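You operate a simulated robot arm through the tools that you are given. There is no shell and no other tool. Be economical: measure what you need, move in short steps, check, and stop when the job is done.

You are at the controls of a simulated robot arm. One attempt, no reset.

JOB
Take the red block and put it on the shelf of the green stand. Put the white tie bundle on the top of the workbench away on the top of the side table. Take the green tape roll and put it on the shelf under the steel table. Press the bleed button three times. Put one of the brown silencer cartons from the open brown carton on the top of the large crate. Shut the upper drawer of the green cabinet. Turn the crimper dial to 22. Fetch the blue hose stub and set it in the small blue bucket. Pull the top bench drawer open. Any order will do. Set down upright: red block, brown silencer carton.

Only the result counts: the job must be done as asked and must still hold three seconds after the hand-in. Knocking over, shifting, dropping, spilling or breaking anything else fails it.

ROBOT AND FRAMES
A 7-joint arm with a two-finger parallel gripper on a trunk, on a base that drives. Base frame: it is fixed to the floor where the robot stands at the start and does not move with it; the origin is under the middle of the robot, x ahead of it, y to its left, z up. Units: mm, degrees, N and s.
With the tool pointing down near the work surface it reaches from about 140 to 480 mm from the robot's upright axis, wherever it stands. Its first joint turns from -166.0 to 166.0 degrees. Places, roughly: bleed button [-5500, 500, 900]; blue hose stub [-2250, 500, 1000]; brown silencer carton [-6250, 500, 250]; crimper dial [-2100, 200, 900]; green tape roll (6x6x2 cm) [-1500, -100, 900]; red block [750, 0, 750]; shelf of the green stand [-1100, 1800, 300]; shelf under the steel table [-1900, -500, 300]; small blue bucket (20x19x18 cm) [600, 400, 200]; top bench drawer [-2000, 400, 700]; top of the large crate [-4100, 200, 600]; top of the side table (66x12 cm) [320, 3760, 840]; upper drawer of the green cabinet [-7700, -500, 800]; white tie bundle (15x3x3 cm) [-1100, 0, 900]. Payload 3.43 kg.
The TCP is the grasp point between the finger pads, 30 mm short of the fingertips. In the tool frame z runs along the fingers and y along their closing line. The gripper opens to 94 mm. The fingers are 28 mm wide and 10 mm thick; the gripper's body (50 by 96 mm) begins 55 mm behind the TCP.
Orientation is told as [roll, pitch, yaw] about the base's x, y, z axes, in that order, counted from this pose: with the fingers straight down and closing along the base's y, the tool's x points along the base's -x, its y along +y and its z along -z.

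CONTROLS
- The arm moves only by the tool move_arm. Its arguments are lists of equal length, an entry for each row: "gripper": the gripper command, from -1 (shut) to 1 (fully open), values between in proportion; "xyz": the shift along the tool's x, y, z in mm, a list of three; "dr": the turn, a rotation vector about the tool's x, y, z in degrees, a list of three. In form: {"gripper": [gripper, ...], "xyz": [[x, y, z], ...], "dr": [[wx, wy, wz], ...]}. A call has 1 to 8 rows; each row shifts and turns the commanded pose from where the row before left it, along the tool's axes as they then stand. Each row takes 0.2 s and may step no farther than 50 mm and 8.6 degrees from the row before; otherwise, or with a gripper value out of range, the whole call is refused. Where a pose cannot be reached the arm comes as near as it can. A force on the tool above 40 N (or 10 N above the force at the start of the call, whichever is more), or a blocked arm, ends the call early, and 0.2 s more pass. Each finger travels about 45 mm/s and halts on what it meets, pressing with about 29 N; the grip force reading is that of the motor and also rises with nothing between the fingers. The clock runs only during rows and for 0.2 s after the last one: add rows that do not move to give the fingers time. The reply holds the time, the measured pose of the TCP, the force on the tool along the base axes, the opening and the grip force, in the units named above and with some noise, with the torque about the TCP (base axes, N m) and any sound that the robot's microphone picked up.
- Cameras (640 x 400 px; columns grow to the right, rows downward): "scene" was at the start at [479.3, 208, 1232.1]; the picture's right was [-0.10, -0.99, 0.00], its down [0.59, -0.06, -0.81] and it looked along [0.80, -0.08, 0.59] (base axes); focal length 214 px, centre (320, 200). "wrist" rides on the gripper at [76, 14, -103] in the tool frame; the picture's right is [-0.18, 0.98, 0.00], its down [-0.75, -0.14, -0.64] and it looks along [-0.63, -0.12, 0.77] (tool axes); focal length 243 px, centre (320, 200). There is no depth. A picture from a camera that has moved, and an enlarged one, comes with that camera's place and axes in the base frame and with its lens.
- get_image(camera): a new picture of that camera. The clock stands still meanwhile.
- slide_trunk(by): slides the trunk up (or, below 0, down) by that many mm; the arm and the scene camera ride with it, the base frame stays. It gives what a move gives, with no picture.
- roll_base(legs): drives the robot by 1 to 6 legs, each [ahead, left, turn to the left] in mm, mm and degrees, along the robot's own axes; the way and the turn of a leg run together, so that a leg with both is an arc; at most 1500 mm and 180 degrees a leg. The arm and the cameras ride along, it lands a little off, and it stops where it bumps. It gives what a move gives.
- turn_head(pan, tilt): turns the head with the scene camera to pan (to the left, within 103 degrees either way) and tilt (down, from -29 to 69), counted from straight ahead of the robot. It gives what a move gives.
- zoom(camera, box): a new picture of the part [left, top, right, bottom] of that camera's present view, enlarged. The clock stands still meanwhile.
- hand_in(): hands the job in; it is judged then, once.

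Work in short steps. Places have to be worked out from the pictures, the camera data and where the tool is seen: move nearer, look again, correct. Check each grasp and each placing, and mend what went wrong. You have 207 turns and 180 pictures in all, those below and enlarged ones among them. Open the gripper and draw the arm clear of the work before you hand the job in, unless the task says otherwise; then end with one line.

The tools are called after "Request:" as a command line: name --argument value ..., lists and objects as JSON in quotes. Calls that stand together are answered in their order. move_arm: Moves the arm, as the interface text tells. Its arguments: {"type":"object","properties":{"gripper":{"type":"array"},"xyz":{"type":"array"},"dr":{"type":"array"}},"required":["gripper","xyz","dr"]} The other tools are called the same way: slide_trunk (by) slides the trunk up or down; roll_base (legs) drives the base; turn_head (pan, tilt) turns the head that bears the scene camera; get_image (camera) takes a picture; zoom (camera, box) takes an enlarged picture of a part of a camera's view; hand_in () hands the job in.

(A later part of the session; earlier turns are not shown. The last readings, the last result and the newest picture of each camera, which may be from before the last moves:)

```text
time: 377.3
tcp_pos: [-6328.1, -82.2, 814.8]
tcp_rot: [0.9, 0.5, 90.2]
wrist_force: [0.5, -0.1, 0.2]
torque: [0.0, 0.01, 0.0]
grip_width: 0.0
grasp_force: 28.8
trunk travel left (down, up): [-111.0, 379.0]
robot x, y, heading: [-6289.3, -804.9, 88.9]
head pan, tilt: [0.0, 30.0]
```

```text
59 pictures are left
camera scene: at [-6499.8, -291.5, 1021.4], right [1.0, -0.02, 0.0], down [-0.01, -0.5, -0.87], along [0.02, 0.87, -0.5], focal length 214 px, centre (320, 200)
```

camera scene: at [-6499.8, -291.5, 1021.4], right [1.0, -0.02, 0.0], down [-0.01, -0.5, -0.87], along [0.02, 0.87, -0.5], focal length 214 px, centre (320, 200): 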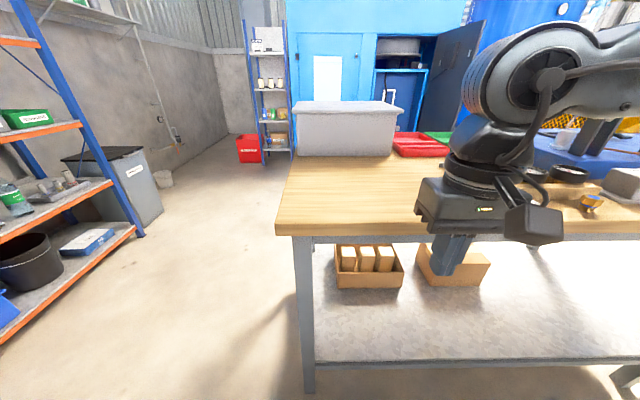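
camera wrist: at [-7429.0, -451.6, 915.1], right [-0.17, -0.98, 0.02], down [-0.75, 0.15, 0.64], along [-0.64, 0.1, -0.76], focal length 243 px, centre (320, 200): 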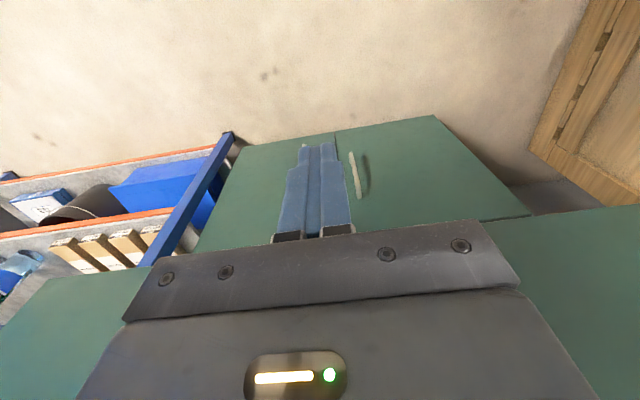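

Zoom on the open carton and the small cartons in it.

Request:
zoom --camera "scene" --box '[300, 225, 460, 325]'

```text
4.00 times, centred on (380, 275) of scene
camera zoom: at [-6499.8, -291.5, 1021.4], right [1.0, -0.02, 0.0], down [-0.01, -0.5, -0.87], along [0.02, 0.87, -0.5], focal length 858 px, centre (80, -100)
```

zoom: 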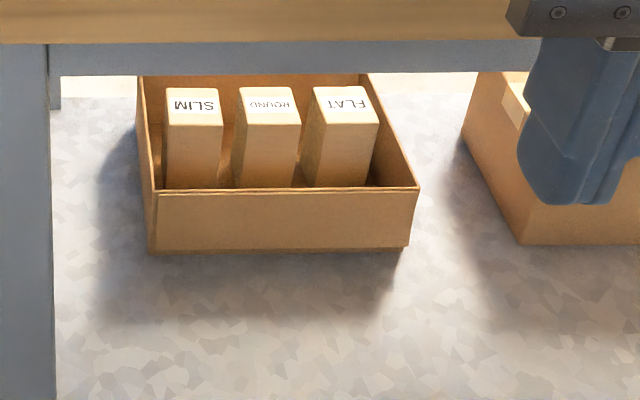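

Three upright cartons (≈60 mm square, tops z≈323) at x≈−6350/−6264/−6174, y≈450. I'll take the right one (FLAT): align base, tilt tool 45° forward and lower.

Request:
roll_base --legs '[[0, -150, 1]]'

Request:
slide_trunk --by -111

Request:
move_arm --gripper '[0.66, 0.66, 0.66, 0.66, 0.66, 0.66, 0.66, 0.66]' --xyz '[[0, 0, 35], [0, 0, 35], [0, 0, 30], [0, 0, 20], [0, 0, 10], [0, 0, 0], [20, 0, 20], [20, 0, 20]]' --dr '[[0, -7.5, 0], [0, -7.5, 0], [0, -7.5, 0], [0, -7.5, 0], [0, -7.5, 0], [0, -7.5, 0], [0, 0, 0], [0, 0, 0]]'

Request:
get_image --camera "wrist"

Request:
get_image --camera "scene"

```text
time: 378.6
tcp_pos: [-6189.0, -84.6, 813.6]
tcp_rot: [0.9, 0.6, 91.2]
wrist_force: [-0.1, 0.5, 0.1]
torque: [0.01, -0.02, 0.01]
grip_width: 0.0
grasp_force: 29.3
trunk travel left (down, up): [-111.0, 379.0]
robot x, y, heading: [-6142.2, -809.7, 89.7]
head pan, tilt: [0.0, 30.0]
```

```text
time: 380.1
tcp_pos: [-6190.0, -84.7, 703.1]
tcp_rot: [0.9, 0.5, 91.2]
wrist_force: [-0.1, 0.8, 0.1]
torque: [-0.01, 0.01, -0.03]
grip_width: 0.0
grasp_force: 28.9
trunk travel left (down, up): [0.0, 490.0]
robot x, y, heading: [-6142.4, -810.5, 89.7]
head pan, tilt: [0.0, 30.0]
```

```text
time: 381.9
tcp_pos: [-6193.6, -47.7, 551.9]
tcp_rot: [1.3, -44.5, 90.3]
wrist_force: [0.0, 0.5, 1.3]
torque: [0.04, -0.01, 0.0]
grip_width: 77.8
grasp_force: 0.0
out of reach, approached as far as the arm can: row 7, 8
trunk travel left (down, up): [0.0, 490.0]
robot x, y, heading: [-6142.8, -805.0, 89.8]
head pan, tilt: [0.0, 30.0]
```

```text
57 pictures are left
camera wrist: at [-6206.3, -173.2, 571.8], right [-0.98, 0.11, 0.14], down [0.15, 0.09, 0.98], along [0.1, 0.99, -0.11], focal length 243 px, centre (320, 200)
```

wrist: 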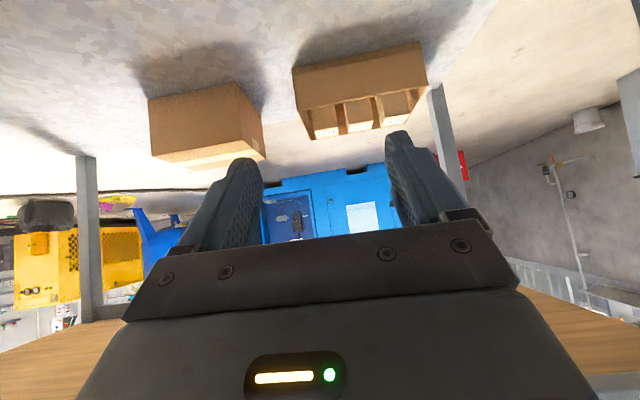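

```text
56 pictures are left
camera scene: at [-6357.6, -296.6, 910.5], right [1.0, 0.0, 0.0], down [0.0, -0.5, -0.87], along [0.0, 0.87, -0.5], focal length 214 px, centre (320, 200)
```

scene: 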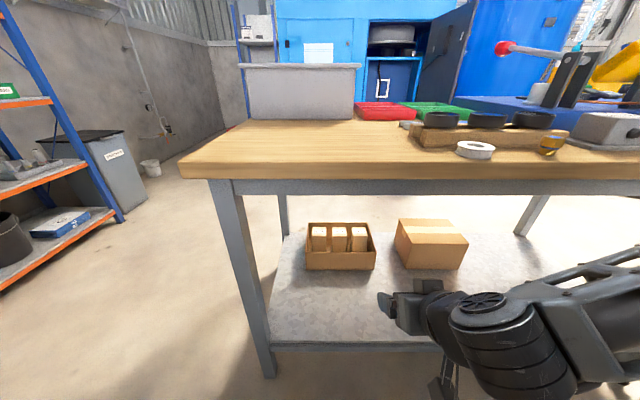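

From the south the cartons are too deep under the table; from the north they're only ~190 mm inside. I withdraw, go around the table's west end and come to its north side.

Request:
move_arm --gripper '[0.66, 0.66]' --xyz '[[0, 0, -35], [0, 0, -35]]' --dr '[[0, 0, 0], [0, 0, 0]]'

Request:
roll_base --legs '[[0, 860, 0], [1200, 0, 0], [950, 0, 0], [0, 0, -180], [0, 770, 0]]'

Request:
turn_head --pan 0 --tilt 35

Request:
get_image --camera "scene"

```text
time: 382.4
tcp_pos: [-6190.7, -96.6, 601.7]
tcp_rot: [1.2, -44.6, 90.2]
wrist_force: [-0.2, 0.8, 0.4]
torque: [0.02, -0.02, 0.02]
grip_width: 78.4
grasp_force: 0.0
trunk travel left (down, up): [0.0, 490.0]
robot x, y, heading: [-6141.3, -808.7, 89.8]
head pan, tilt: [0.0, 30.0]
```

```text
time: 407.0
tcp_pos: [-6504.2, 612.3, 600.5]
tcp_rot: [-1.1, -44.7, -91.5]
wrist_force: [-13.7, 6.2, 7.4]
torque: [-0.26, 0.42, -0.61]
grip_width: 85.6
grasp_force: 6.3
trunk travel left (down, up): [0.0, 490.0]
robot x, y, heading: [-6522.0, 1329.0, -91.5]
head pan, tilt: [0.0, 30.0]
stopped in leg 5: the force on the tool passed its limit at 107 N (the readings are from after the stop); the commanded pose is now the measured one
```

```text
time: 407.6
tcp_pos: [-6504.3, 612.5, 600.9]
tcp_rot: [-0.9, -44.7, -91.6]
wrist_force: [-17.6, 7.0, 8.8]
torque: [-0.18, 0.44, -0.73]
grip_width: 88.4
grasp_force: 8.7
trunk travel left (down, up): [0.0, 490.0]
robot x, y, heading: [-6527.4, 1326.0, -91.1]
head pan, tilt: [0.0, 35.0]
```

```text
55 pictures are left
camera scene: at [-6318.8, 812.6, 902.9], right [-1.0, 0.02, 0.0], down [0.01, 0.57, -0.82], along [-0.02, -0.82, -0.57], focal length 214 px, centre (320, 200)
```

scene: 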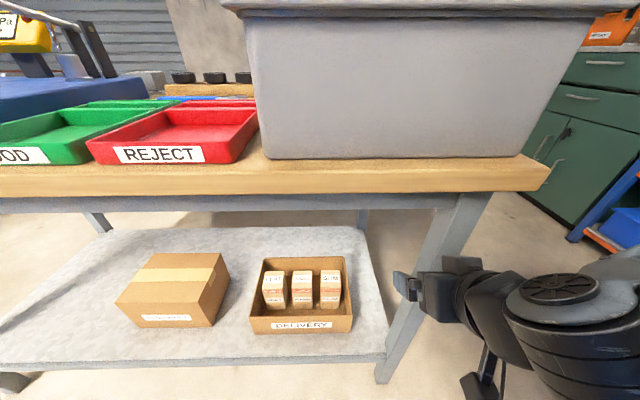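

The fingers met the table's NW leg. I step right and back, then left to line up with the FLAT carton (refined ≈[−6182,418], top z≈355).

Request:
roll_base --legs '[[0, -45, 0], [-110, 0, 1.3], [0, 375, 0]]'

Request:
move_arm --gripper '[0.66, 0.66, 0.66, 0.66]' --xyz '[[25, 0, 25], [25, 0, 25], [25, 0, 25], [0, 0, 0]]' --dr '[[0, 0, 0], [0, 0, 0], [0, 0, 0], [0, 0, 0]]'

Request:
get_image --camera "scene"

Request:
get_image --camera "wrist"

```text
time: 411.3
tcp_pos: [-6158.1, 722.8, 599.9]
tcp_rot: [-0.9, -44.6, -90.4]
wrist_force: [0.0, 0.6, -0.4]
torque: [0.0, 0.02, -0.01]
grip_width: 78.2
grasp_force: 0.0
trunk travel left (down, up): [0.0, 490.0]
robot x, y, heading: [-6189.9, 1437.2, -90.2]
head pan, tilt: [0.0, 35.0]
```

```text
time: 412.3
tcp_pos: [-6129.5, 721.9, 532.6]
tcp_rot: [-1.5, -44.3, -90.3]
wrist_force: [0.0, 0.0, -1.3]
torque: [-0.02, -0.02, -0.01]
grip_width: 78.1
grasp_force: 0.1
out of reach, approached as far as the arm can: row 1, 2, 3
trunk travel left (down, up): [0.0, 490.0]
robot x, y, heading: [-6191.3, 1437.0, -90.0]
head pan, tilt: [0.0, 35.0]
```

```text
54 pictures are left
camera scene: at [-5977.8, 926.3, 902.7], right [-1.0, 0.0, 0.0], down [0.0, 0.57, -0.82], along [0.0, -0.82, -0.57], focal length 214 px, centre (320, 200)
```

scene: 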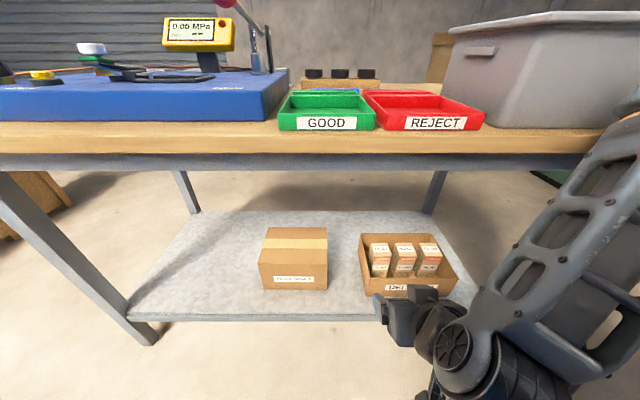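

```text
53 pictures are left
camera wrist: at [-6112.6, 847.9, 552.2], right [0.98, -0.16, 0.11], down [-0.12, -0.09, 0.99], along [-0.14, -0.98, -0.11], focal length 243 px, centre (320, 200)
```

wrist: 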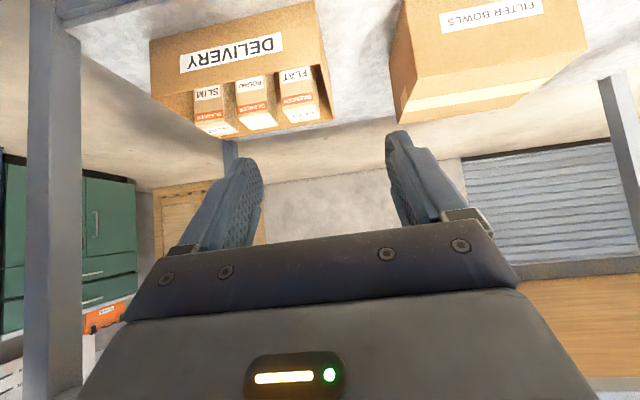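

The tool faces the box from the north. Extend forward and down toward the FLAT carton, stopping short to check.

Request:
move_arm --gripper '[0.66, 0.66, 0.66, 0.66, 0.66, 0.66]' --xyz '[[-15, -5, 42], [-15, -5, 42], [-15, -5, 42], [-15, -5, 42], [-15, -5, 42], [0, 0, 0]]' --dr '[[0, 0, 0], [0, 0, 0], [0, 0, 0], [0, 0, 0], [0, 0, 0], [0, 0, 0]]'

Request:
get_image --camera "wrist"

Request:
get_image --camera "scene"

```text
time: 413.7
tcp_pos: [-6153.4, 517.8, 440.2]
tcp_rot: [-0.9, -44.7, -90.4]
wrist_force: [0.5, 0.5, 1.0]
torque: [-0.01, -0.02, 0.04]
grip_width: 77.9
grasp_force: 0.0
out of reach, approached as far as the arm can: row 1
trunk travel left (down, up): [0.0, 490.0]
robot x, y, heading: [-6195.3, 1437.4, -90.1]
head pan, tilt: [0.0, 35.0]
```

```text
52 pictures are left
camera wrist: at [-6139.6, 644.4, 458.8], right [0.98, -0.15, 0.12], down [-0.13, -0.08, 0.99], along [-0.14, -0.99, -0.1], focal length 243 px, centre (320, 200)
```

wrist: 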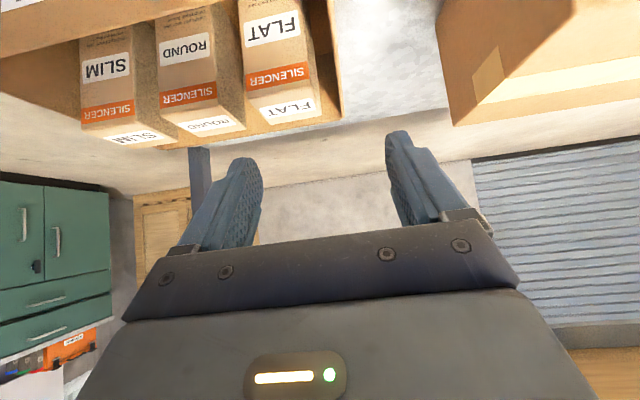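

```text
51 pictures are left
camera scene: at [-5977.9, 926.2, 902.7], right [-1.0, 0.0, 0.0], down [0.0, 0.57, -0.82], along [0.0, -0.82, -0.57], focal length 214 px, centre (320, 200)
```

scene: 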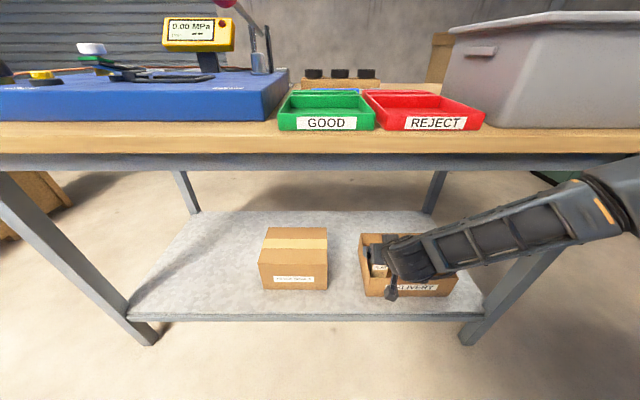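

FLAT carton top centre ≈[−6192,422,344]. Shift 39 mm laterally and advance 80 mm, then check.

Request:
move_arm --gripper '[0.66, 0.66, 0.66, 0.66]' --xyz '[[0, -39, 0], [4.5, 0, 40], [4.5, 0, 40], [0, 0, 0]]' --dr '[[0, 0, 0], [0, 0, 0], [0, 0, 0], [0, 0, 0]]'

Request:
get_image --camera "wrist"

```text
time: 414.7
tcp_pos: [-6195.5, 468.8, 378.8]
tcp_rot: [-1.0, -44.5, -90.4]
wrist_force: [-0.2, 0.1, 0.0]
torque: [-0.01, -0.03, -0.01]
grip_width: 77.8
grasp_force: 0.0
trunk travel left (down, up): [0.0, 490.0]
robot x, y, heading: [-6191.7, 1438.4, -90.1]
head pan, tilt: [0.0, 35.0]
```

```text
50 pictures are left
camera wrist: at [-6180.8, 594.7, 397.3], right [0.98, -0.15, 0.12], down [-0.13, -0.08, 0.99], along [-0.14, -0.99, -0.1], focal length 243 px, centre (320, 200)
```

wrist: 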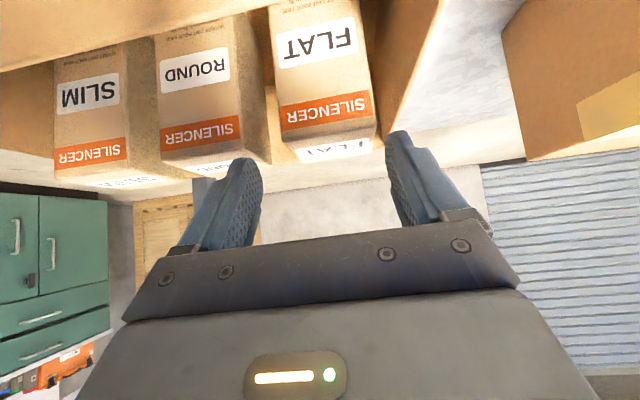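

Carton spans x −6226…−6163 with a 22 mm gap to its neighbour; tool is centred within 1 mm. Advance 75 mm and close.

Request:
move_arm --gripper '[0.57, 0.57, 0.57, 0.57, -1, -1, -1]' --xyz '[[1, 1, 10], [1, 0, 22], [1, 0, 22], [1, 0, 20], [0, 0, 0], [0, 0, 0], [0, 0, 0]]' --dr '[[0, 0, 0], [0, 0, 0], [0, 0, 0], [0, 0, 0], [0, 0, 0], [0, 0, 0], [0, 0, 0]]'

Request:
get_image --camera "wrist"

```text
time: 415.5
tcp_pos: [-6193.7, 431.5, 349.2]
tcp_rot: [-1.2, -45.6, -90.1]
wrist_force: [1.9, 5.0, 20.2]
torque: [0.16, 0.96, -0.28]
grip_width: 73.4
grasp_force: 0.1
trunk travel left (down, up): [0.0, 490.0]
robot x, y, heading: [-6187.5, 1436.0, -90.1]
head pan, tilt: [0.0, 35.0]
stopped in row 3: the force on the tool passed its limit at 62 N (the readings are from after the stop); the commanded pose is now the measured one
```

```text
49 pictures are left
camera wrist: at [-6178.6, 558.0, 366.3], right [0.98, -0.15, 0.12], down [-0.13, -0.07, 0.99], along [-0.14, -0.99, -0.09], focal length 243 px, centre (320, 200)
```

wrist: 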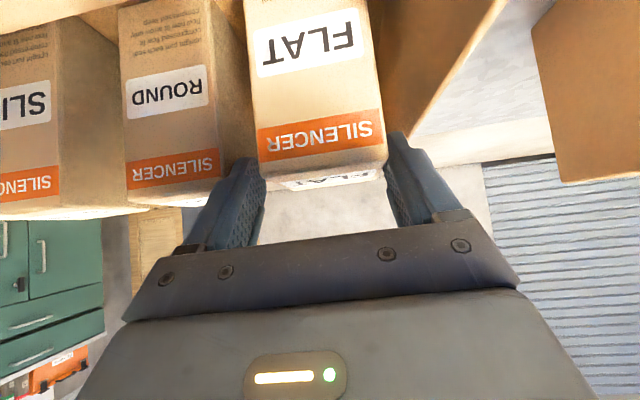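

The outer side of the image-left finger met the neighbouring carton. Back 12 mm, narrow to 68 mm, shift 3 mm, and advance again.

Request:
move_arm --gripper '[0.45, 0.45, 0.45, 0.45, 0.45, -1, -1, -1]' --xyz '[[0, 0, -14], [0, 3, 0], [0, 0, 14], [1, 0, 12], [1, 0, 10], [0, 0, 0], [0, 0, 0], [0, 0, 0]]' --dr '[[0, 0, 0], [1.2, 0, 0], [0, 0, 0], [0, 0, 0], [0, 0, 0], [0, 0, 0], [0, 0, 0], [0, 0, 0]]'

Request:
get_image --camera "wrist"

```text
time: 417.3
tcp_pos: [-6191.5, 417.2, 330.5]
tcp_rot: [-2.2, -45.3, -90.2]
wrist_force: [1.3, -1.1, 3.0]
torque: [-0.1, -0.37, -0.03]
grip_width: 64.4
grasp_force: 28.8
trunk travel left (down, up): [0.0, 490.0]
robot x, y, heading: [-6190.7, 1437.2, -90.2]
head pan, tilt: [0.0, 35.0]
```

```text
48 pictures are left
camera wrist: at [-6174.5, 544.0, 347.5], right [0.98, -0.16, 0.1], down [-0.12, -0.07, 0.99], along [-0.15, -0.98, -0.09], focal length 243 px, centre (320, 200)
```

wrist: 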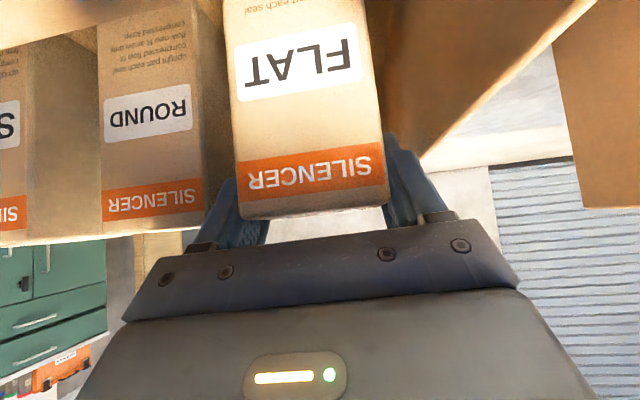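

FLAT carton gripped (64 mm). Lift straight up ~115 mm and check.

Request:
move_arm --gripper '[-1, -1, -1, -1]' --xyz '[[-14, 0, -14.3], [-24, 0, -25], [-24, 0, -25], [-20, 0, -20]]' --dr '[[0, 0, 0], [0, 0, 0], [0, 0, 0], [0, 0, 0]]'

Request:
get_image --camera "wrist"

Request:
get_image --camera "scene"

```text
time: 418.3
tcp_pos: [-6187.9, 421.2, 446.5]
tcp_rot: [-2.4, -45.2, -90.1]
wrist_force: [0.1, -0.6, -1.9]
torque: [-0.03, -0.02, -0.01]
grip_width: 64.5
grasp_force: 29.6
trunk travel left (down, up): [0.0, 490.0]
robot x, y, heading: [-6194.3, 1438.5, -90.1]
head pan, tilt: [0.0, 35.0]
```

```text
47 pictures are left
camera wrist: at [-6171.0, 546.5, 464.3], right [0.98, -0.16, 0.1], down [-0.11, -0.07, 0.99], along [-0.15, -0.98, -0.09], focal length 243 px, centre (320, 200)
```

wrist: 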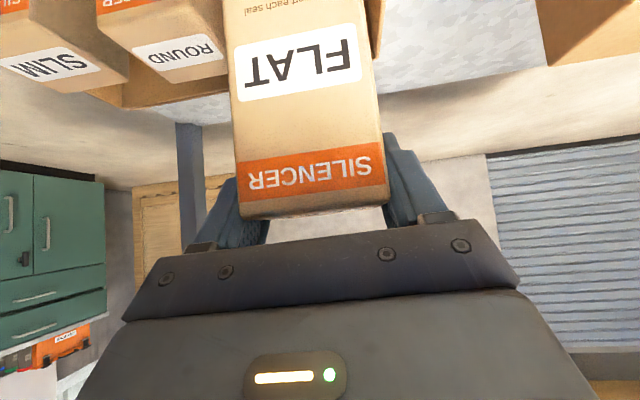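

```text
46 pictures are left
camera scene: at [-5977.6, 926.3, 902.5], right [-1.0, 0.0, 0.0], down [0.0, 0.57, -0.82], along [0.0, -0.82, -0.57], focal length 214 px, centre (320, 200)
```

scene: 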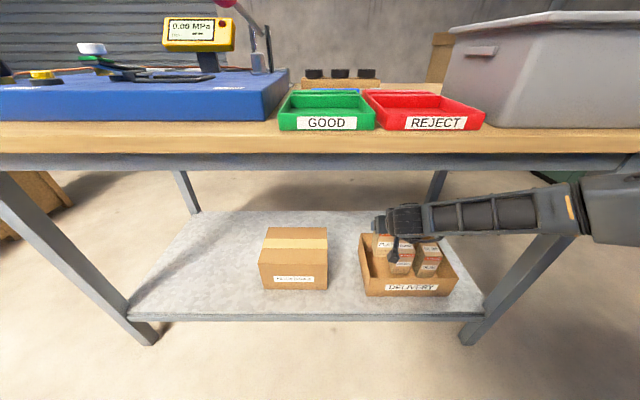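

Lifted cleanly. Raise 30 mm more, then reverse the base to bring it out.

Request:
move_arm --gripper '[-1, -1]' --xyz '[[-21, 0, -21.5], [0, 0, 0]]' --dr '[[0, 0, 0], [0, 0, 0]]'

Request:
roll_base --legs '[[-400, 0, 0]]'

Request:
get_image --camera "scene"

```text
time: 418.9
tcp_pos: [-6186.9, 420.6, 476.1]
tcp_rot: [-2.5, -45.2, -90.2]
wrist_force: [-0.2, 0.1, -1.7]
torque: [0.01, -0.01, -0.01]
grip_width: 64.4
grasp_force: 28.9
trunk travel left (down, up): [0.0, 490.0]
robot x, y, heading: [-6186.8, 1439.6, -90.2]
head pan, tilt: [0.0, 35.0]
```

```text
time: 421.4
tcp_pos: [-6185.9, 818.1, 477.1]
tcp_rot: [-2.5, -45.4, -90.3]
wrist_force: [0.8, -0.2, -1.1]
torque: [-0.02, 0.0, 0.0]
grip_width: 64.1
grasp_force: 29.0
trunk travel left (down, up): [0.0, 490.0]
robot x, y, heading: [-6190.0, 1835.3, -90.0]
head pan, tilt: [0.0, 35.0]
```

```text
45 pictures are left
camera scene: at [-5976.9, 1323.6, 902.6], right [-1.0, 0.01, 0.0], down [0.0, 0.57, -0.82], along [0.0, -0.82, -0.57], focal length 214 px, centre (320, 200)
```

scene: 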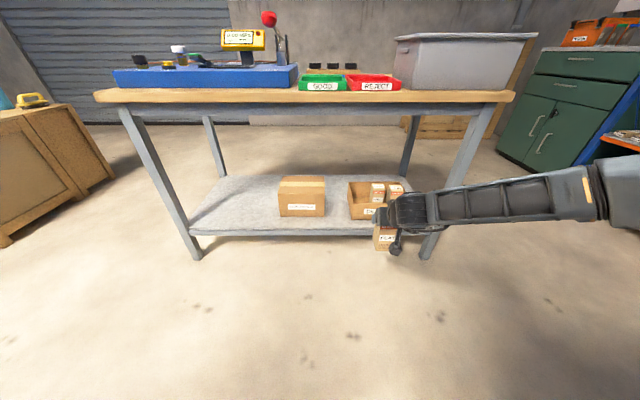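

Carton is out. Raise the trunk, retract the arm, move off from the machines behind, and turn east to look at the crate top.

Request:
slide_trunk --by 390

Request:
move_arm --gripper '[-1, -1, -1, -1, -1, -1, -1, -1]' --xyz '[[28.6, 0, -28], [28.6, 0, -28], [28.6, 0, -28], [28.6, 0, -28], [28.6, 0, -28], [28.6, 0, -28], [28.6, 0, -28], [28.6, 0, -28]]' --dr '[[0, 0, 0], [0, 0, 0], [0, 0, 0], [0, 0, 0], [0, 0, 0], [0, 0, 0], [0, 0, 0], [0, 0, 0]]'

Request:
roll_base --legs '[[280, 0, 0], [0, 0, 90], [1000, 0, 0]]'

Request:
turn_head --pan -40 --tilt 30

Request:
get_image --camera "scene"

```text
time: 425.1
tcp_pos: [-6189.0, 818.2, 867.1]
tcp_rot: [-2.4, -45.1, -90.3]
wrist_force: [0.4, 0.0, -1.1]
torque: [-0.02, -0.05, 0.01]
grip_width: 64.2
grasp_force: 28.7
trunk travel left (down, up): [-390.0, 100.0]
robot x, y, heading: [-6188.0, 1833.5, -90.2]
head pan, tilt: [0.0, 35.0]
```

```text
time: 426.9
tcp_pos: [-6226.5, 1020.9, 923.2]
tcp_rot: [-2.4, -45.3, -90.3]
wrist_force: [0.0, 0.7, -1.1]
torque: [-0.01, -0.03, 0.01]
grip_width: 64.1
grasp_force: 29.8
out of reach, approached as far as the arm can: row 4, 5, 6, 7, 8
trunk travel left (down, up): [-390.0, 100.0]
robot x, y, heading: [-6190.2, 1833.5, -90.1]
head pan, tilt: [0.0, 35.0]
```

```text
time: 435.8
tcp_pos: [-4732.4, 1522.4, 926.4]
tcp_rot: [-1.9, -45.5, 0.6]
wrist_force: [0.1, 0.0, -2.1]
torque: [0.01, 0.0, 0.01]
grip_width: 64.0
grasp_force: 28.9
trunk travel left (down, up): [-390.0, 100.0]
robot x, y, heading: [-5541.4, 1546.4, 0.6]
head pan, tilt: [0.0, 35.0]
stopped in leg 3: the robot was blocked; the commanded pose is now the measured one
```

```text
time: 436.9
tcp_pos: [-4733.4, 1526.4, 928.1]
tcp_rot: [-2.1, -45.5, 0.7]
wrist_force: [0.3, -0.9, -1.3]
torque: [0.03, -0.03, 0.04]
grip_width: 64.0
grasp_force: 28.2
trunk travel left (down, up): [-390.0, 100.0]
robot x, y, heading: [-5540.5, 1551.4, 0.5]
head pan, tilt: [-40.0, 30.0]
```

```text
44 pictures are left
camera scene: at [-5044.7, 1759.3, 1293.4], right [-0.08, -1.0, 0.0], down [-0.59, 0.05, -0.8], along [0.8, -0.06, -0.6], focal length 214 px, centre (320, 200)
```

scene: 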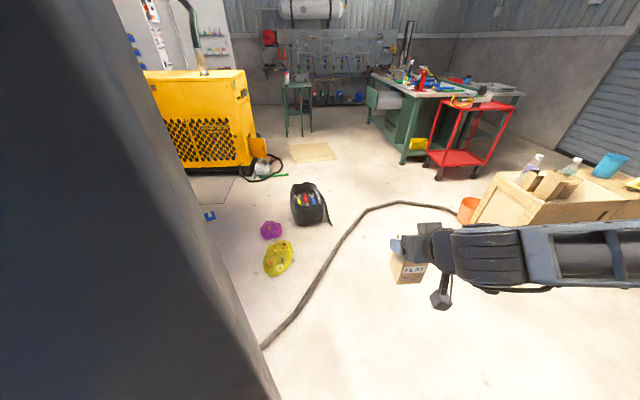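

My left side touched an open door of the blue machine; step right away from it, go ahead a bit and view the crate top.

Request:
roll_base --legs '[[0, -480, 0], [550, 0, 0]]'

Request:
turn_head --pan -45 --tilt 35

Request:
get_image --camera "scene"

```text
time: 442.5
tcp_pos: [-4164.8, 1066.9, 921.3]
tcp_rot: [-2.2, -45.2, 1.2]
wrist_force: [0.7, -0.4, -2.3]
torque: [-0.02, 0.0, -0.02]
grip_width: 64.0
grasp_force: 28.8
trunk travel left (down, up): [-390.0, 100.0]
robot x, y, heading: [-4979.8, 1083.2, 1.0]
head pan, tilt: [-40.0, 30.0]
```

```text
time: 443.2
tcp_pos: [-4164.8, 1067.0, 922.0]
tcp_rot: [-2.2, -45.2, 1.1]
wrist_force: [-0.2, -0.5, -1.4]
torque: [0.03, 0.01, -0.02]
grip_width: 64.0
grasp_force: 28.6
trunk travel left (down, up): [-390.0, 100.0]
robot x, y, heading: [-4979.6, 1084.8, 0.9]
head pan, tilt: [-45.0, 35.0]
```

```text
43 pictures are left
camera scene: at [-4497.8, 1244.0, 1292.7], right [-0.7, -0.72, 0.0], down [-0.41, 0.4, -0.82], along [0.59, -0.57, -0.57], focal length 214 px, centre (320, 200)
```

scene: 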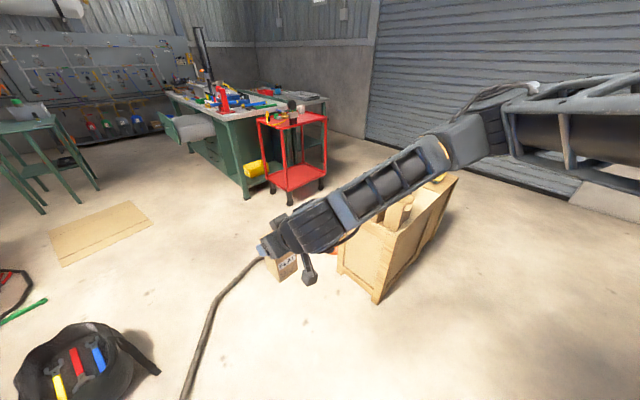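

Raise the trunk fully so the carton clears the bottles, move ahead to x≈−4835, then sideways toward the crate and look at its top.

Request:
slide_trunk --by 100

Request:
roll_base --legs '[[150, 0, -1], [0, -560, 0]]'

Request:
turn_head --pan -35 --tilt 55

Request:
get_image --camera "scene"

```text
time: 444.5
tcp_pos: [-4165.0, 1067.7, 1020.5]
tcp_rot: [-2.1, -45.2, 1.1]
wrist_force: [0.2, -0.5, -1.8]
torque: [-0.02, 0.02, 0.0]
grip_width: 64.0
grasp_force: 28.9
trunk travel left (down, up): [-490.0, 0.0]
robot x, y, heading: [-4979.0, 1085.6, 0.6]
head pan, tilt: [-45.0, 35.0]
```

```text
time: 448.6
tcp_pos: [-4015.7, 502.4, 1021.8]
tcp_rot: [-2.1, -45.2, 0.2]
wrist_force: [0.6, -0.1, -1.4]
torque: [0.0, 0.01, -0.03]
grip_width: 64.2
grasp_force: 28.4
trunk travel left (down, up): [-490.0, 0.0]
robot x, y, heading: [-4833.0, 528.3, 0.2]
head pan, tilt: [-45.0, 35.0]
```

```text
time: 449.5
tcp_pos: [-4015.5, 502.1, 1021.5]
tcp_rot: [-2.2, -45.2, 0.3]
wrist_force: [0.5, -0.3, -1.7]
torque: [0.01, -0.01, 0.01]
grip_width: 64.0
grasp_force: 29.0
trunk travel left (down, up): [-490.0, 0.0]
robot x, y, heading: [-4831.4, 529.0, 0.0]
head pan, tilt: [-35.0, 55.0]
```

```text
42 pictures are left
camera scene: at [-4349.6, 704.6, 1364.3], right [-0.57, -0.82, 0.0], down [-0.67, 0.47, -0.57], along [0.47, -0.33, -0.82], focal length 214 px, centre (320, 200)
```

scene: 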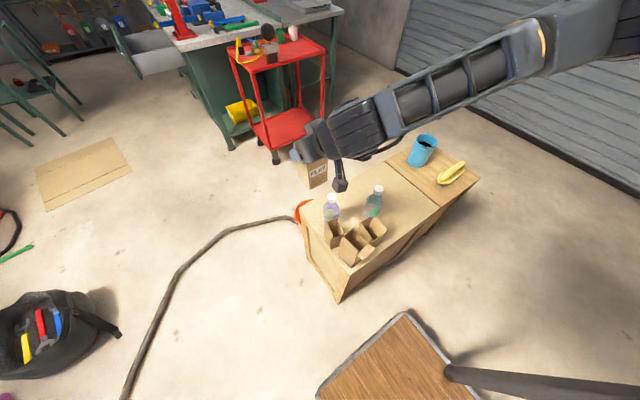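

Crate top has a free middle zone (y≈−80…200). Move base right 440 mm so the carton is at about [−4018,60], lower by trunk 230 mm, and check.

Request:
roll_base --legs '[[0, -440, 0]]'

Request:
slide_trunk --by -230

Request:
get_image --camera "wrist"

Request:
get_image --camera "scene"

```text
time: 452.1
tcp_pos: [-4015.3, 62.9, 1021.1]
tcp_rot: [-2.2, -45.2, 0.3]
wrist_force: [0.0, -0.4, -2.1]
torque: [-0.02, 0.03, -0.05]
grip_width: 64.1
grasp_force: 29.0
trunk travel left (down, up): [-490.0, 0.0]
robot x, y, heading: [-4830.1, 91.1, -0.3]
head pan, tilt: [-35.0, 55.0]
```

```text
time: 454.6
tcp_pos: [-4014.2, 63.7, 791.6]
tcp_rot: [-2.2, -45.2, 0.2]
wrist_force: [0.1, 0.0, -1.3]
torque: [-0.02, -0.04, -0.01]
grip_width: 63.9
grasp_force: 28.3
trunk travel left (down, up): [-260.0, 230.0]
robot x, y, heading: [-4832.2, 97.5, 0.2]
head pan, tilt: [-35.0, 55.0]
```

```text
41 pictures are left
camera wrist: at [-4142.8, 81.3, 809.2], right [0.15, 0.98, 0.1], down [0.07, -0.12, 0.99], along [0.99, -0.14, -0.09], focal length 243 px, centre (320, 200)
```

wrist: 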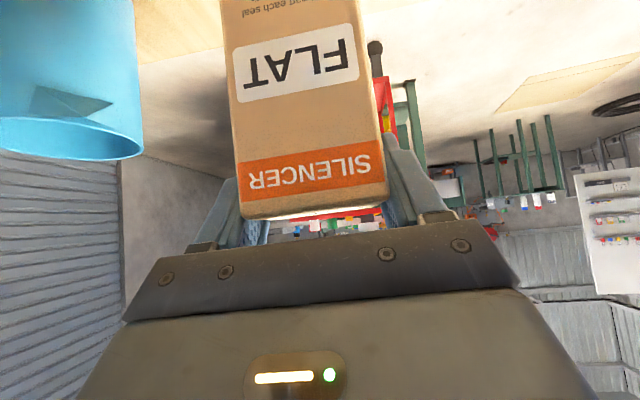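

```text
40 pictures are left
camera scene: at [-4348.7, 265.4, 1134.3], right [-0.57, -0.82, 0.0], down [-0.67, 0.47, -0.57], along [0.47, -0.33, -0.82], focal length 214 px, centre (320, 200)
```

scene: 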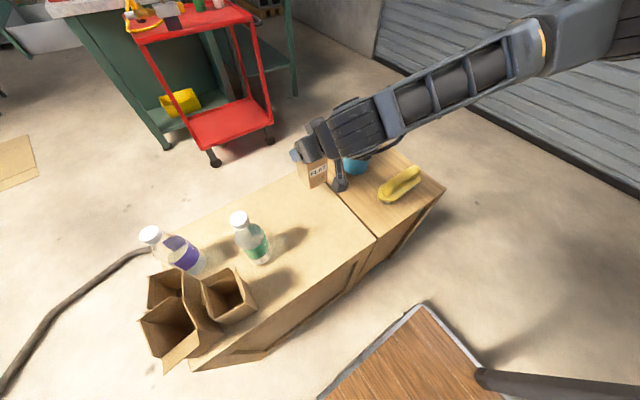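

The crate top is two-part: a seam at y≈−10; the large crate is the northern part. I shift 45 mm north (y≈108), then descend in small steps to contact.

Request:
roll_base --legs '[[0, 45, 0]]'

Request:
move_arm --gripper '[-1, -1, -1, -1, -1, -1, -1, -1]' --xyz '[[14, 0, 14.3], [10, 0, 10.5], [3, 0, 3], [3, 0, 3], [3, 0, 3], [3, 0, 3], [3, 0, 3], [3, 0, 3]]' --dr '[[1.5, 0, 0], [0, 0, 0], [0, 0, 0], [0, 0, 0], [0, 0, 0], [0, 0, 0], [0, 0, 0], [0, 0, 0]]'

```text
time: 455.5
tcp_pos: [-4016.4, 109.0, 792.7]
tcp_rot: [-2.2, -45.2, 0.1]
wrist_force: [0.0, 0.0, -1.0]
torque: [-0.05, -0.02, -0.01]
grip_width: 63.8
grasp_force: 29.3
trunk travel left (down, up): [-260.0, 230.0]
robot x, y, heading: [-4830.6, 135.4, 0.1]
head pan, tilt: [-35.0, 55.0]
```

```text
time: 457.3
tcp_pos: [-4009.4, 87.0, 786.8]
tcp_rot: [-3.7, -45.1, 0.2]
wrist_force: [1.1, 0.0, -1.4]
torque: [-0.01, -0.02, 0.03]
grip_width: 63.9
grasp_force: 29.0
out of reach, approached as far as the arm can: row 1, 2, 3, 4, 5, 6, 7, 8
trunk travel left (down, up): [-260.0, 230.0]
robot x, y, heading: [-4829.6, 136.8, 0.2]
head pan, tilt: [-35.0, 55.0]
```

The arm is at its inner limit here; I undo that command and use the trunk for the final lowering instead.

Request:
move_arm --gripper '[-1, -1, -1]' --xyz '[[-21, 0, -21.4], [-21, 0, -21.4], [0, 0, 0]]' --dr '[[-1.5, 0, 0], [0, 0, 0], [0, 0, 0]]'

Request:
slide_trunk --by -35

Request:
get_image --camera "scene"

```text
time: 458.1
tcp_pos: [-4010.2, 88.9, 846.3]
tcp_rot: [-2.2, -45.2, 0.2]
wrist_force: [-0.4, 0.5, -1.7]
torque: [0.0, 0.0, 0.03]
grip_width: 63.8
grasp_force: 29.1
trunk travel left (down, up): [-260.0, 230.0]
robot x, y, heading: [-4830.1, 139.1, 0.2]
head pan, tilt: [-35.0, 55.0]
```

```text
time: 458.9
tcp_pos: [-4009.7, 88.5, 811.6]
tcp_rot: [-2.2, -45.2, 0.1]
wrist_force: [0.2, 0.5, -1.5]
torque: [0.01, -0.01, -0.04]
grip_width: 64.0
grasp_force: 28.4
trunk travel left (down, up): [-225.0, 265.0]
robot x, y, heading: [-4829.6, 137.1, 0.0]
head pan, tilt: [-35.0, 55.0]
```

```text
39 pictures are left
camera scene: at [-4348.8, 311.1, 1099.2], right [-0.57, -0.82, 0.0], down [-0.67, 0.47, -0.57], along [0.47, -0.33, -0.82], focal length 214 px, centre (320, 200)
```

scene: 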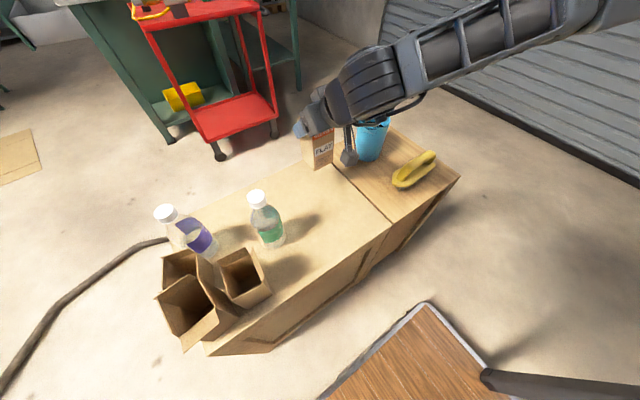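

Now at z≈812, so ~70 mm to go. Lower the trunk 55 mm, then in 6 mm steps watching the force.

Request:
slide_trunk --by -55

Request:
slide_trunk --by -6

Request:
slide_trunk --by -6

```text
time: 459.8
tcp_pos: [-4009.6, 88.2, 756.6]
tcp_rot: [-2.2, -45.2, 0.2]
wrist_force: [-0.2, -0.1, -1.3]
torque: [0.0, -0.03, 0.0]
grip_width: 63.9
grasp_force: 28.6
trunk travel left (down, up): [-170.0, 320.0]
robot x, y, heading: [-4825.6, 138.0, -0.2]
head pan, tilt: [-35.0, 55.0]
```

```text
time: 460.4
tcp_pos: [-4009.5, 89.3, 750.3]
tcp_rot: [-2.2, -45.2, 0.2]
wrist_force: [0.3, 0.3, -1.8]
torque: [0.03, -0.06, 0.01]
grip_width: 64.1
grasp_force: 28.6
trunk travel left (down, up): [-164.0, 326.0]
robot x, y, heading: [-4836.7, 138.8, 0.2]
head pan, tilt: [-35.0, 55.0]
```

```text
time: 460.9
tcp_pos: [-4010.1, 88.9, 744.3]
tcp_rot: [-2.1, -45.2, 0.1]
wrist_force: [-0.1, -0.2, -1.5]
torque: [-0.02, 0.01, 0.01]
grip_width: 64.1
grasp_force: 29.0
trunk travel left (down, up): [-158.0, 332.0]
robot x, y, heading: [-4829.8, 135.3, 0.3]
head pan, tilt: [-35.0, 55.0]
```

No contact yet at 744. Try the arm for fine descent with force stop (3 mm rows).

Request:
move_arm --gripper '[-1, -1, -1, -1, -1, -1, -1, -1]' --xyz '[[2.1, 0, 2.15], [2.1, 0, 2.15], [2.1, 0, 2.15], [2.1, 0, 2.15], [2.1, 0, 2.15], [2.1, 0, 2.15], [2.1, 0, 2.15], [2.1, 0, 2.15]]' --dr '[[0, 0, 0], [0, 0, 0], [0, 0, 0], [0, 0, 0], [0, 0, 0], [0, 0, 0], [0, 0, 0], [0, 0, 0]]'

Request:
get_image --camera "scene"

```text
time: 462.7
tcp_pos: [-4009.6, 87.8, 721.2]
tcp_rot: [-2.3, -45.2, 0.2]
wrist_force: [-0.5, 0.2, -1.2]
torque: [0.0, 0.01, 0.0]
grip_width: 64.0
grasp_force: 28.9
trunk travel left (down, up): [-158.0, 332.0]
robot x, y, heading: [-4827.0, 137.1, 0.1]
head pan, tilt: [-35.0, 55.0]
```

```text
38 pictures are left
camera scene: at [-4348.9, 311.1, 1032.3], right [-0.57, -0.82, 0.0], down [-0.67, 0.47, -0.57], along [0.47, -0.33, -0.82], focal length 214 px, centre (320, 200)
```

scene: 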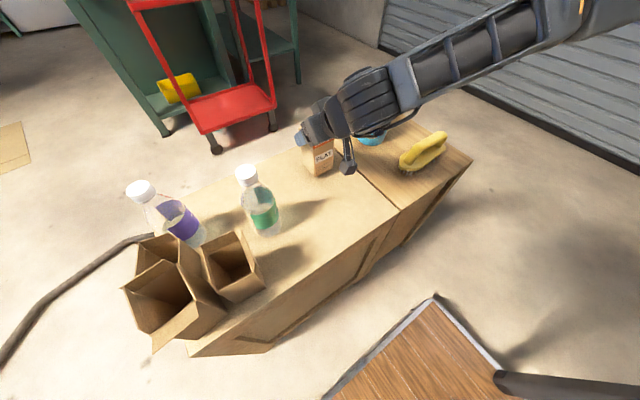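

Still free at z≈721. Continue down in 4 mm rows.

Request:
move_arm --gripper '[-1, -1, -1, -1, -1, -1, -1, -1]' --xyz '[[2.8, 0, 2.86], [2.8, 0, 2.86], [2.8, 0, 2.86], [2.8, 0, 2.86], [2.8, 0, 2.86], [2.8, 0, 2.86], [2.8, 0, 2.86], [2.8, 0, 2.86]]' --dr '[[0, 0, 0], [0, 0, 0], [0, 0, 0], [0, 0, 0], [0, 0, 0], [0, 0, 0], [0, 0, 0], [0, 0, 0]]'

```text
time: 464.5
tcp_pos: [-4008.8, 87.9, 689.1]
tcp_rot: [-2.2, -45.4, 0.3]
wrist_force: [1.7, -3.9, 28.0]
torque: [0.43, 0.31, 0.1]
grip_width: 64.2
grasp_force: 29.1
trunk travel left (down, up): [-158.0, 332.0]
robot x, y, heading: [-4829.5, 135.2, 0.1]
head pan, tilt: [-35.0, 55.0]
```

Contact (28 N) at z≈689. Relax 1 mm, open, and withdraw along the tool axis.

Request:
move_arm --gripper '[-1, 0.8, 0.8, 0.8, 0.8, 0.8, 0.8]' --xyz '[[-1, 0, -1], [0, 0, 0], [0, 0, 0], [0, 0, -25], [0, 0, -35], [0, 0, -40], [0, 0, -40]]' --dr '[[0, 0, 0], [0, 0, 0], [0, 0, 0], [0, 0, 0], [0, 0, 0], [0, 0, 0], [0, 0, 0]]'

Request:
get_image --camera "wrist"

```text
time: 466.1
tcp_pos: [-4106.6, 93.1, 789.7]
tcp_rot: [-2.1, -45.1, 0.1]
wrist_force: [-0.2, 0.0, -0.6]
torque: [0.01, 0.0, -0.03]
grip_width: 84.5
grasp_force: 0.0
trunk travel left (down, up): [-158.0, 332.0]
robot x, y, heading: [-4828.0, 139.6, -0.1]
head pan, tilt: [-35.0, 55.0]
```

```text
37 pictures are left
camera wrist: at [-4234.5, 111.5, 807.2], right [0.15, 0.98, 0.1], down [0.07, -0.12, 0.99], along [0.99, -0.14, -0.09], focal length 243 px, centre (320, 200)
```

wrist: 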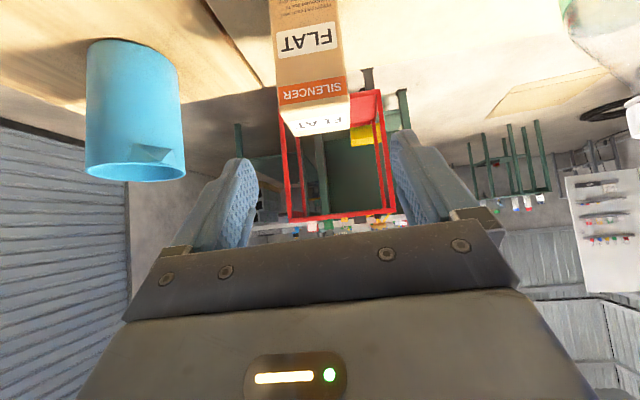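

The FLAT carton stands upright on the large crate. Now the bleed button: raise the trunk, go north, turn around to face west, and look at the blue test panel.

Request:
slide_trunk --by 300

Request:
roll_base --legs '[[0, 870, 0], [0, 0, 180]]'

Request:
turn_head --pan 25 --tilt 40

Request:
get_image --camera "scene"

```text
time: 469.1
tcp_pos: [-4106.8, 91.8, 1091.2]
tcp_rot: [-2.2, -45.1, 0.2]
wrist_force: [0.1, -0.3, 0.5]
torque: [0.0, -0.03, 0.0]
grip_width: 84.4
grasp_force: 0.0
trunk travel left (down, up): [-458.0, 32.0]
robot x, y, heading: [-4830.1, 136.9, 0.0]
head pan, tilt: [-35.0, 55.0]
```

```text
time: 481.1
tcp_pos: [-5553.3, 1050.7, 1089.5]
tcp_rot: [-2.1, -45.1, -179.4]
wrist_force: [-0.6, 0.9, -0.8]
torque: [-0.02, 0.02, -0.01]
grip_width: 84.8
grasp_force: 0.0
trunk travel left (down, up): [-458.0, 32.0]
robot x, y, heading: [-4831.7, 1010.5, -179.8]
head pan, tilt: [-35.0, 55.0]
```

```text
time: 482.4
tcp_pos: [-5553.1, 1049.2, 1089.4]
tcp_rot: [-2.3, -45.1, -179.5]
wrist_force: [0.4, -0.3, 0.3]
torque: [-0.02, 0.01, 0.0]
grip_width: 84.7
grasp_force: 0.0
trunk travel left (down, up): [-458.0, 32.0]
robot x, y, heading: [-4827.6, 1010.8, -179.3]
head pan, tilt: [25.0, 40.0]
```

```text
36 pictures are left
camera scene: at [-5327.5, 753.8, 1352.9], right [-0.43, 0.9, 0.0], down [0.58, 0.28, -0.77], along [-0.69, -0.33, -0.64], focal length 214 px, centre (320, 200)
```

scene: 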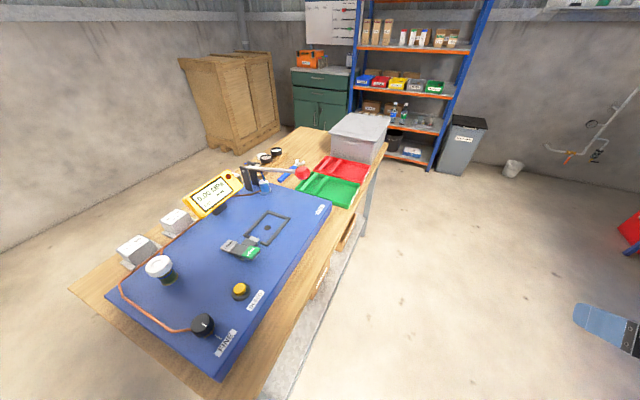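

Zoom on the panel to confirm which is the bleed button.

Request:
zoom --camera "scene" --box '[180, 230, 340, 355]'

```text
3.20 times, centred on (260, 292) of scene
camera zoom: at [-5327.5, 753.8, 1352.9], right [-0.43, 0.9, 0.0], down [0.58, 0.28, -0.77], along [-0.69, -0.33, -0.64], focal length 686 px, centre (512, -96)
```

zoom: 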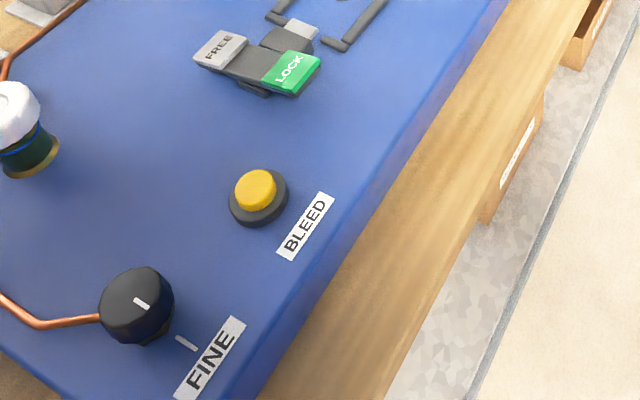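

The yellow button by the "BLEED" label is at about [−5465,490], top z≈890–900. Level the tool, close fingers, and move sideways to bring the tool above it.

Request:
move_arm --gripper '[-1, -1, -1, -1, -1, -1, -1]' --xyz '[[0, 0, 0], [0, 0, 0], [0, 0, 0], [0, 0, 0], [0, 0, 0], [0, 0, 0], [0, 0, 0]]' --dr '[[-1, 7.5, 0], [-1, 7.5, 0], [0, 7.5, 0], [0, 7.5, 0], [0, 7.5, 0], [0, 7.6, 0], [0, 0, 0]]'

Request:
roll_base --legs '[[0, 555, 0]]'

Request:
get_image --camera "wrist"

```text
time: 484.0
tcp_pos: [-5554.0, 1049.7, 1091.3]
tcp_rot: [0.1, 0.0, -179.7]
wrist_force: [0.3, 0.6, -0.2]
torque: [0.0, 0.01, 0.01]
grip_width: 0.2
grasp_force: 28.9
trunk travel left (down, up): [-458.0, 32.0]
robot x, y, heading: [-4833.5, 1012.7, -179.4]
head pan, tilt: [25.0, 40.0]
```

```text
time: 487.2
tcp_pos: [-5548.4, 490.5, 1089.3]
tcp_rot: [0.1, 0.0, -179.3]
wrist_force: [0.1, 0.6, -0.7]
torque: [0.02, -0.02, -0.02]
grip_width: 0.0
grasp_force: 29.2
trunk travel left (down, up): [-458.0, 32.0]
robot x, y, heading: [-4821.1, 454.5, -179.0]
head pan, tilt: [25.0, 40.0]
```

```text
34 pictures are left
camera wrist: at [-5472.7, 478.4, 1191.9], right [-0.17, -0.98, 0.0], down [-0.75, 0.13, 0.64], along [-0.63, 0.11, -0.77], focal length 243 px, centre (320, 200)
```

wrist: 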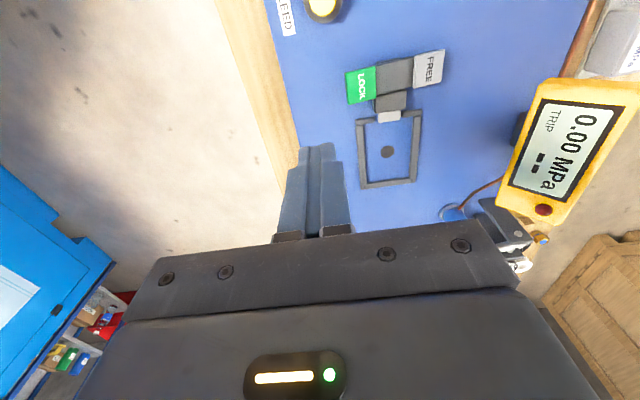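

Button seen at top of view, ≈[−5480,480]. Back the base 66 mm, descend 100 mm, look again.

Request:
roll_base --legs '[[-66, 0, 0]]'

Request:
move_arm --gripper '[-1, -1, -1]' --xyz '[[0, 0, 40], [0, 0, 40], [0, 0, 20]]' --dr '[[0, 0, 0], [0, 0, 0], [0, 0, 0]]'

Request:
get_image --camera "wrist"

```text
time: 488.2
tcp_pos: [-5482.3, 491.1, 1088.6]
tcp_rot: [0.1, 0.0, -179.3]
wrist_force: [0.4, 0.2, -0.4]
torque: [-0.02, 0.01, -0.01]
grip_width: 0.0
grasp_force: 29.5
trunk travel left (down, up): [-458.0, 32.0]
robot x, y, heading: [-4758.5, 456.0, -179.0]
head pan, tilt: [25.0, 40.0]
```

```text
time: 489.0
tcp_pos: [-5480.9, 491.0, 989.4]
tcp_rot: [0.1, 0.0, -179.4]
wrist_force: [-0.5, 0.1, 0.4]
torque: [0.01, -0.01, 0.03]
grip_width: 0.1
grasp_force: 28.8
trunk travel left (down, up): [-458.0, 32.0]
robot x, y, heading: [-4757.3, 454.7, -179.1]
head pan, tilt: [25.0, 40.0]
```

```text
33 pictures are left
camera wrist: at [-5406.4, 478.7, 1091.6], right [-0.17, -0.98, 0.0], down [-0.75, 0.13, 0.64], along [-0.63, 0.11, -0.77], focal length 243 px, centre (320, 200)
```

wrist: 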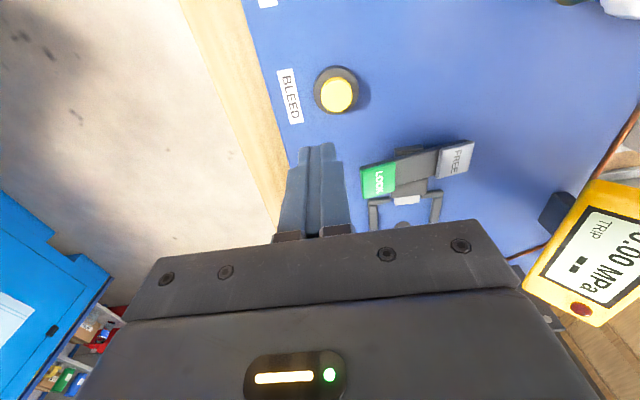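

Button top refined to ≈[−5474,476,870]. Correct the position, descend close, then press with small steps.

Request:
move_arm --gripper '[-1, -1, -1, -1, -1]' --xyz '[[7, 15, 0], [0, 0, 35], [0, 0, 25], [0, 0, 8], [0, 0, 0]]' --dr '[[0, 0, 0], [0, 0, 0], [0, 0, 0], [0, 0, 0], [0, 0, 0]]'

Request:
get_image --camera "wrist"

```text
time: 490.2
tcp_pos: [-5473.5, 476.1, 921.9]
tcp_rot: [0.1, 0.0, -179.5]
wrist_force: [0.0, 0.2, -0.1]
torque: [0.0, 0.0, -0.01]
grip_width: 0.1
grasp_force: 28.4
trunk travel left (down, up): [-458.0, 32.0]
robot x, y, heading: [-4756.9, 461.1, -179.2]
head pan, tilt: [25.0, 40.0]
```

```text
32 pictures are left
camera wrist: at [-5399.1, 463.6, 1023.5], right [-0.17, -0.98, 0.0], down [-0.75, 0.13, 0.64], along [-0.63, 0.11, -0.77], focal length 243 px, centre (320, 200)
```

wrist: 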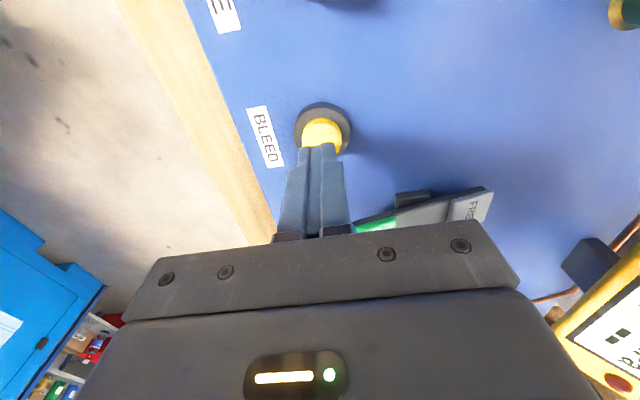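

Aligned (shift +4 mm in x for margin). Press down in 3 mm rows, then see.

Request:
move_arm --gripper '[-1, -1, -1, -1, -1, -1, -1, -1]' --xyz '[[4, 0, 6], [0, 0, 6], [0, 0, 4], [0, 0, 3], [0, 0, 3], [0, 0, 3], [0, 0, 3], [0, 0, 3]]' --dr '[[0, 0, 0], [0, 0, 0], [0, 0, 0], [0, 0, 0], [0, 0, 0], [0, 0, 0], [0, 0, 0], [0, 0, 0]]'

```text
time: 492.0
tcp_pos: [-5469.6, 477.0, 892.2]
tcp_rot: [0.1, -0.1, -179.4]
wrist_force: [4.1, 4.9, 37.7]
torque: [0.11, 0.02, -0.18]
grip_width: 0.1
grasp_force: 28.5
trunk travel left (down, up): [-458.0, 32.0]
robot x, y, heading: [-4758.4, 459.1, -179.5]
head pan, tilt: [25.0, 40.0]
heard: click
```

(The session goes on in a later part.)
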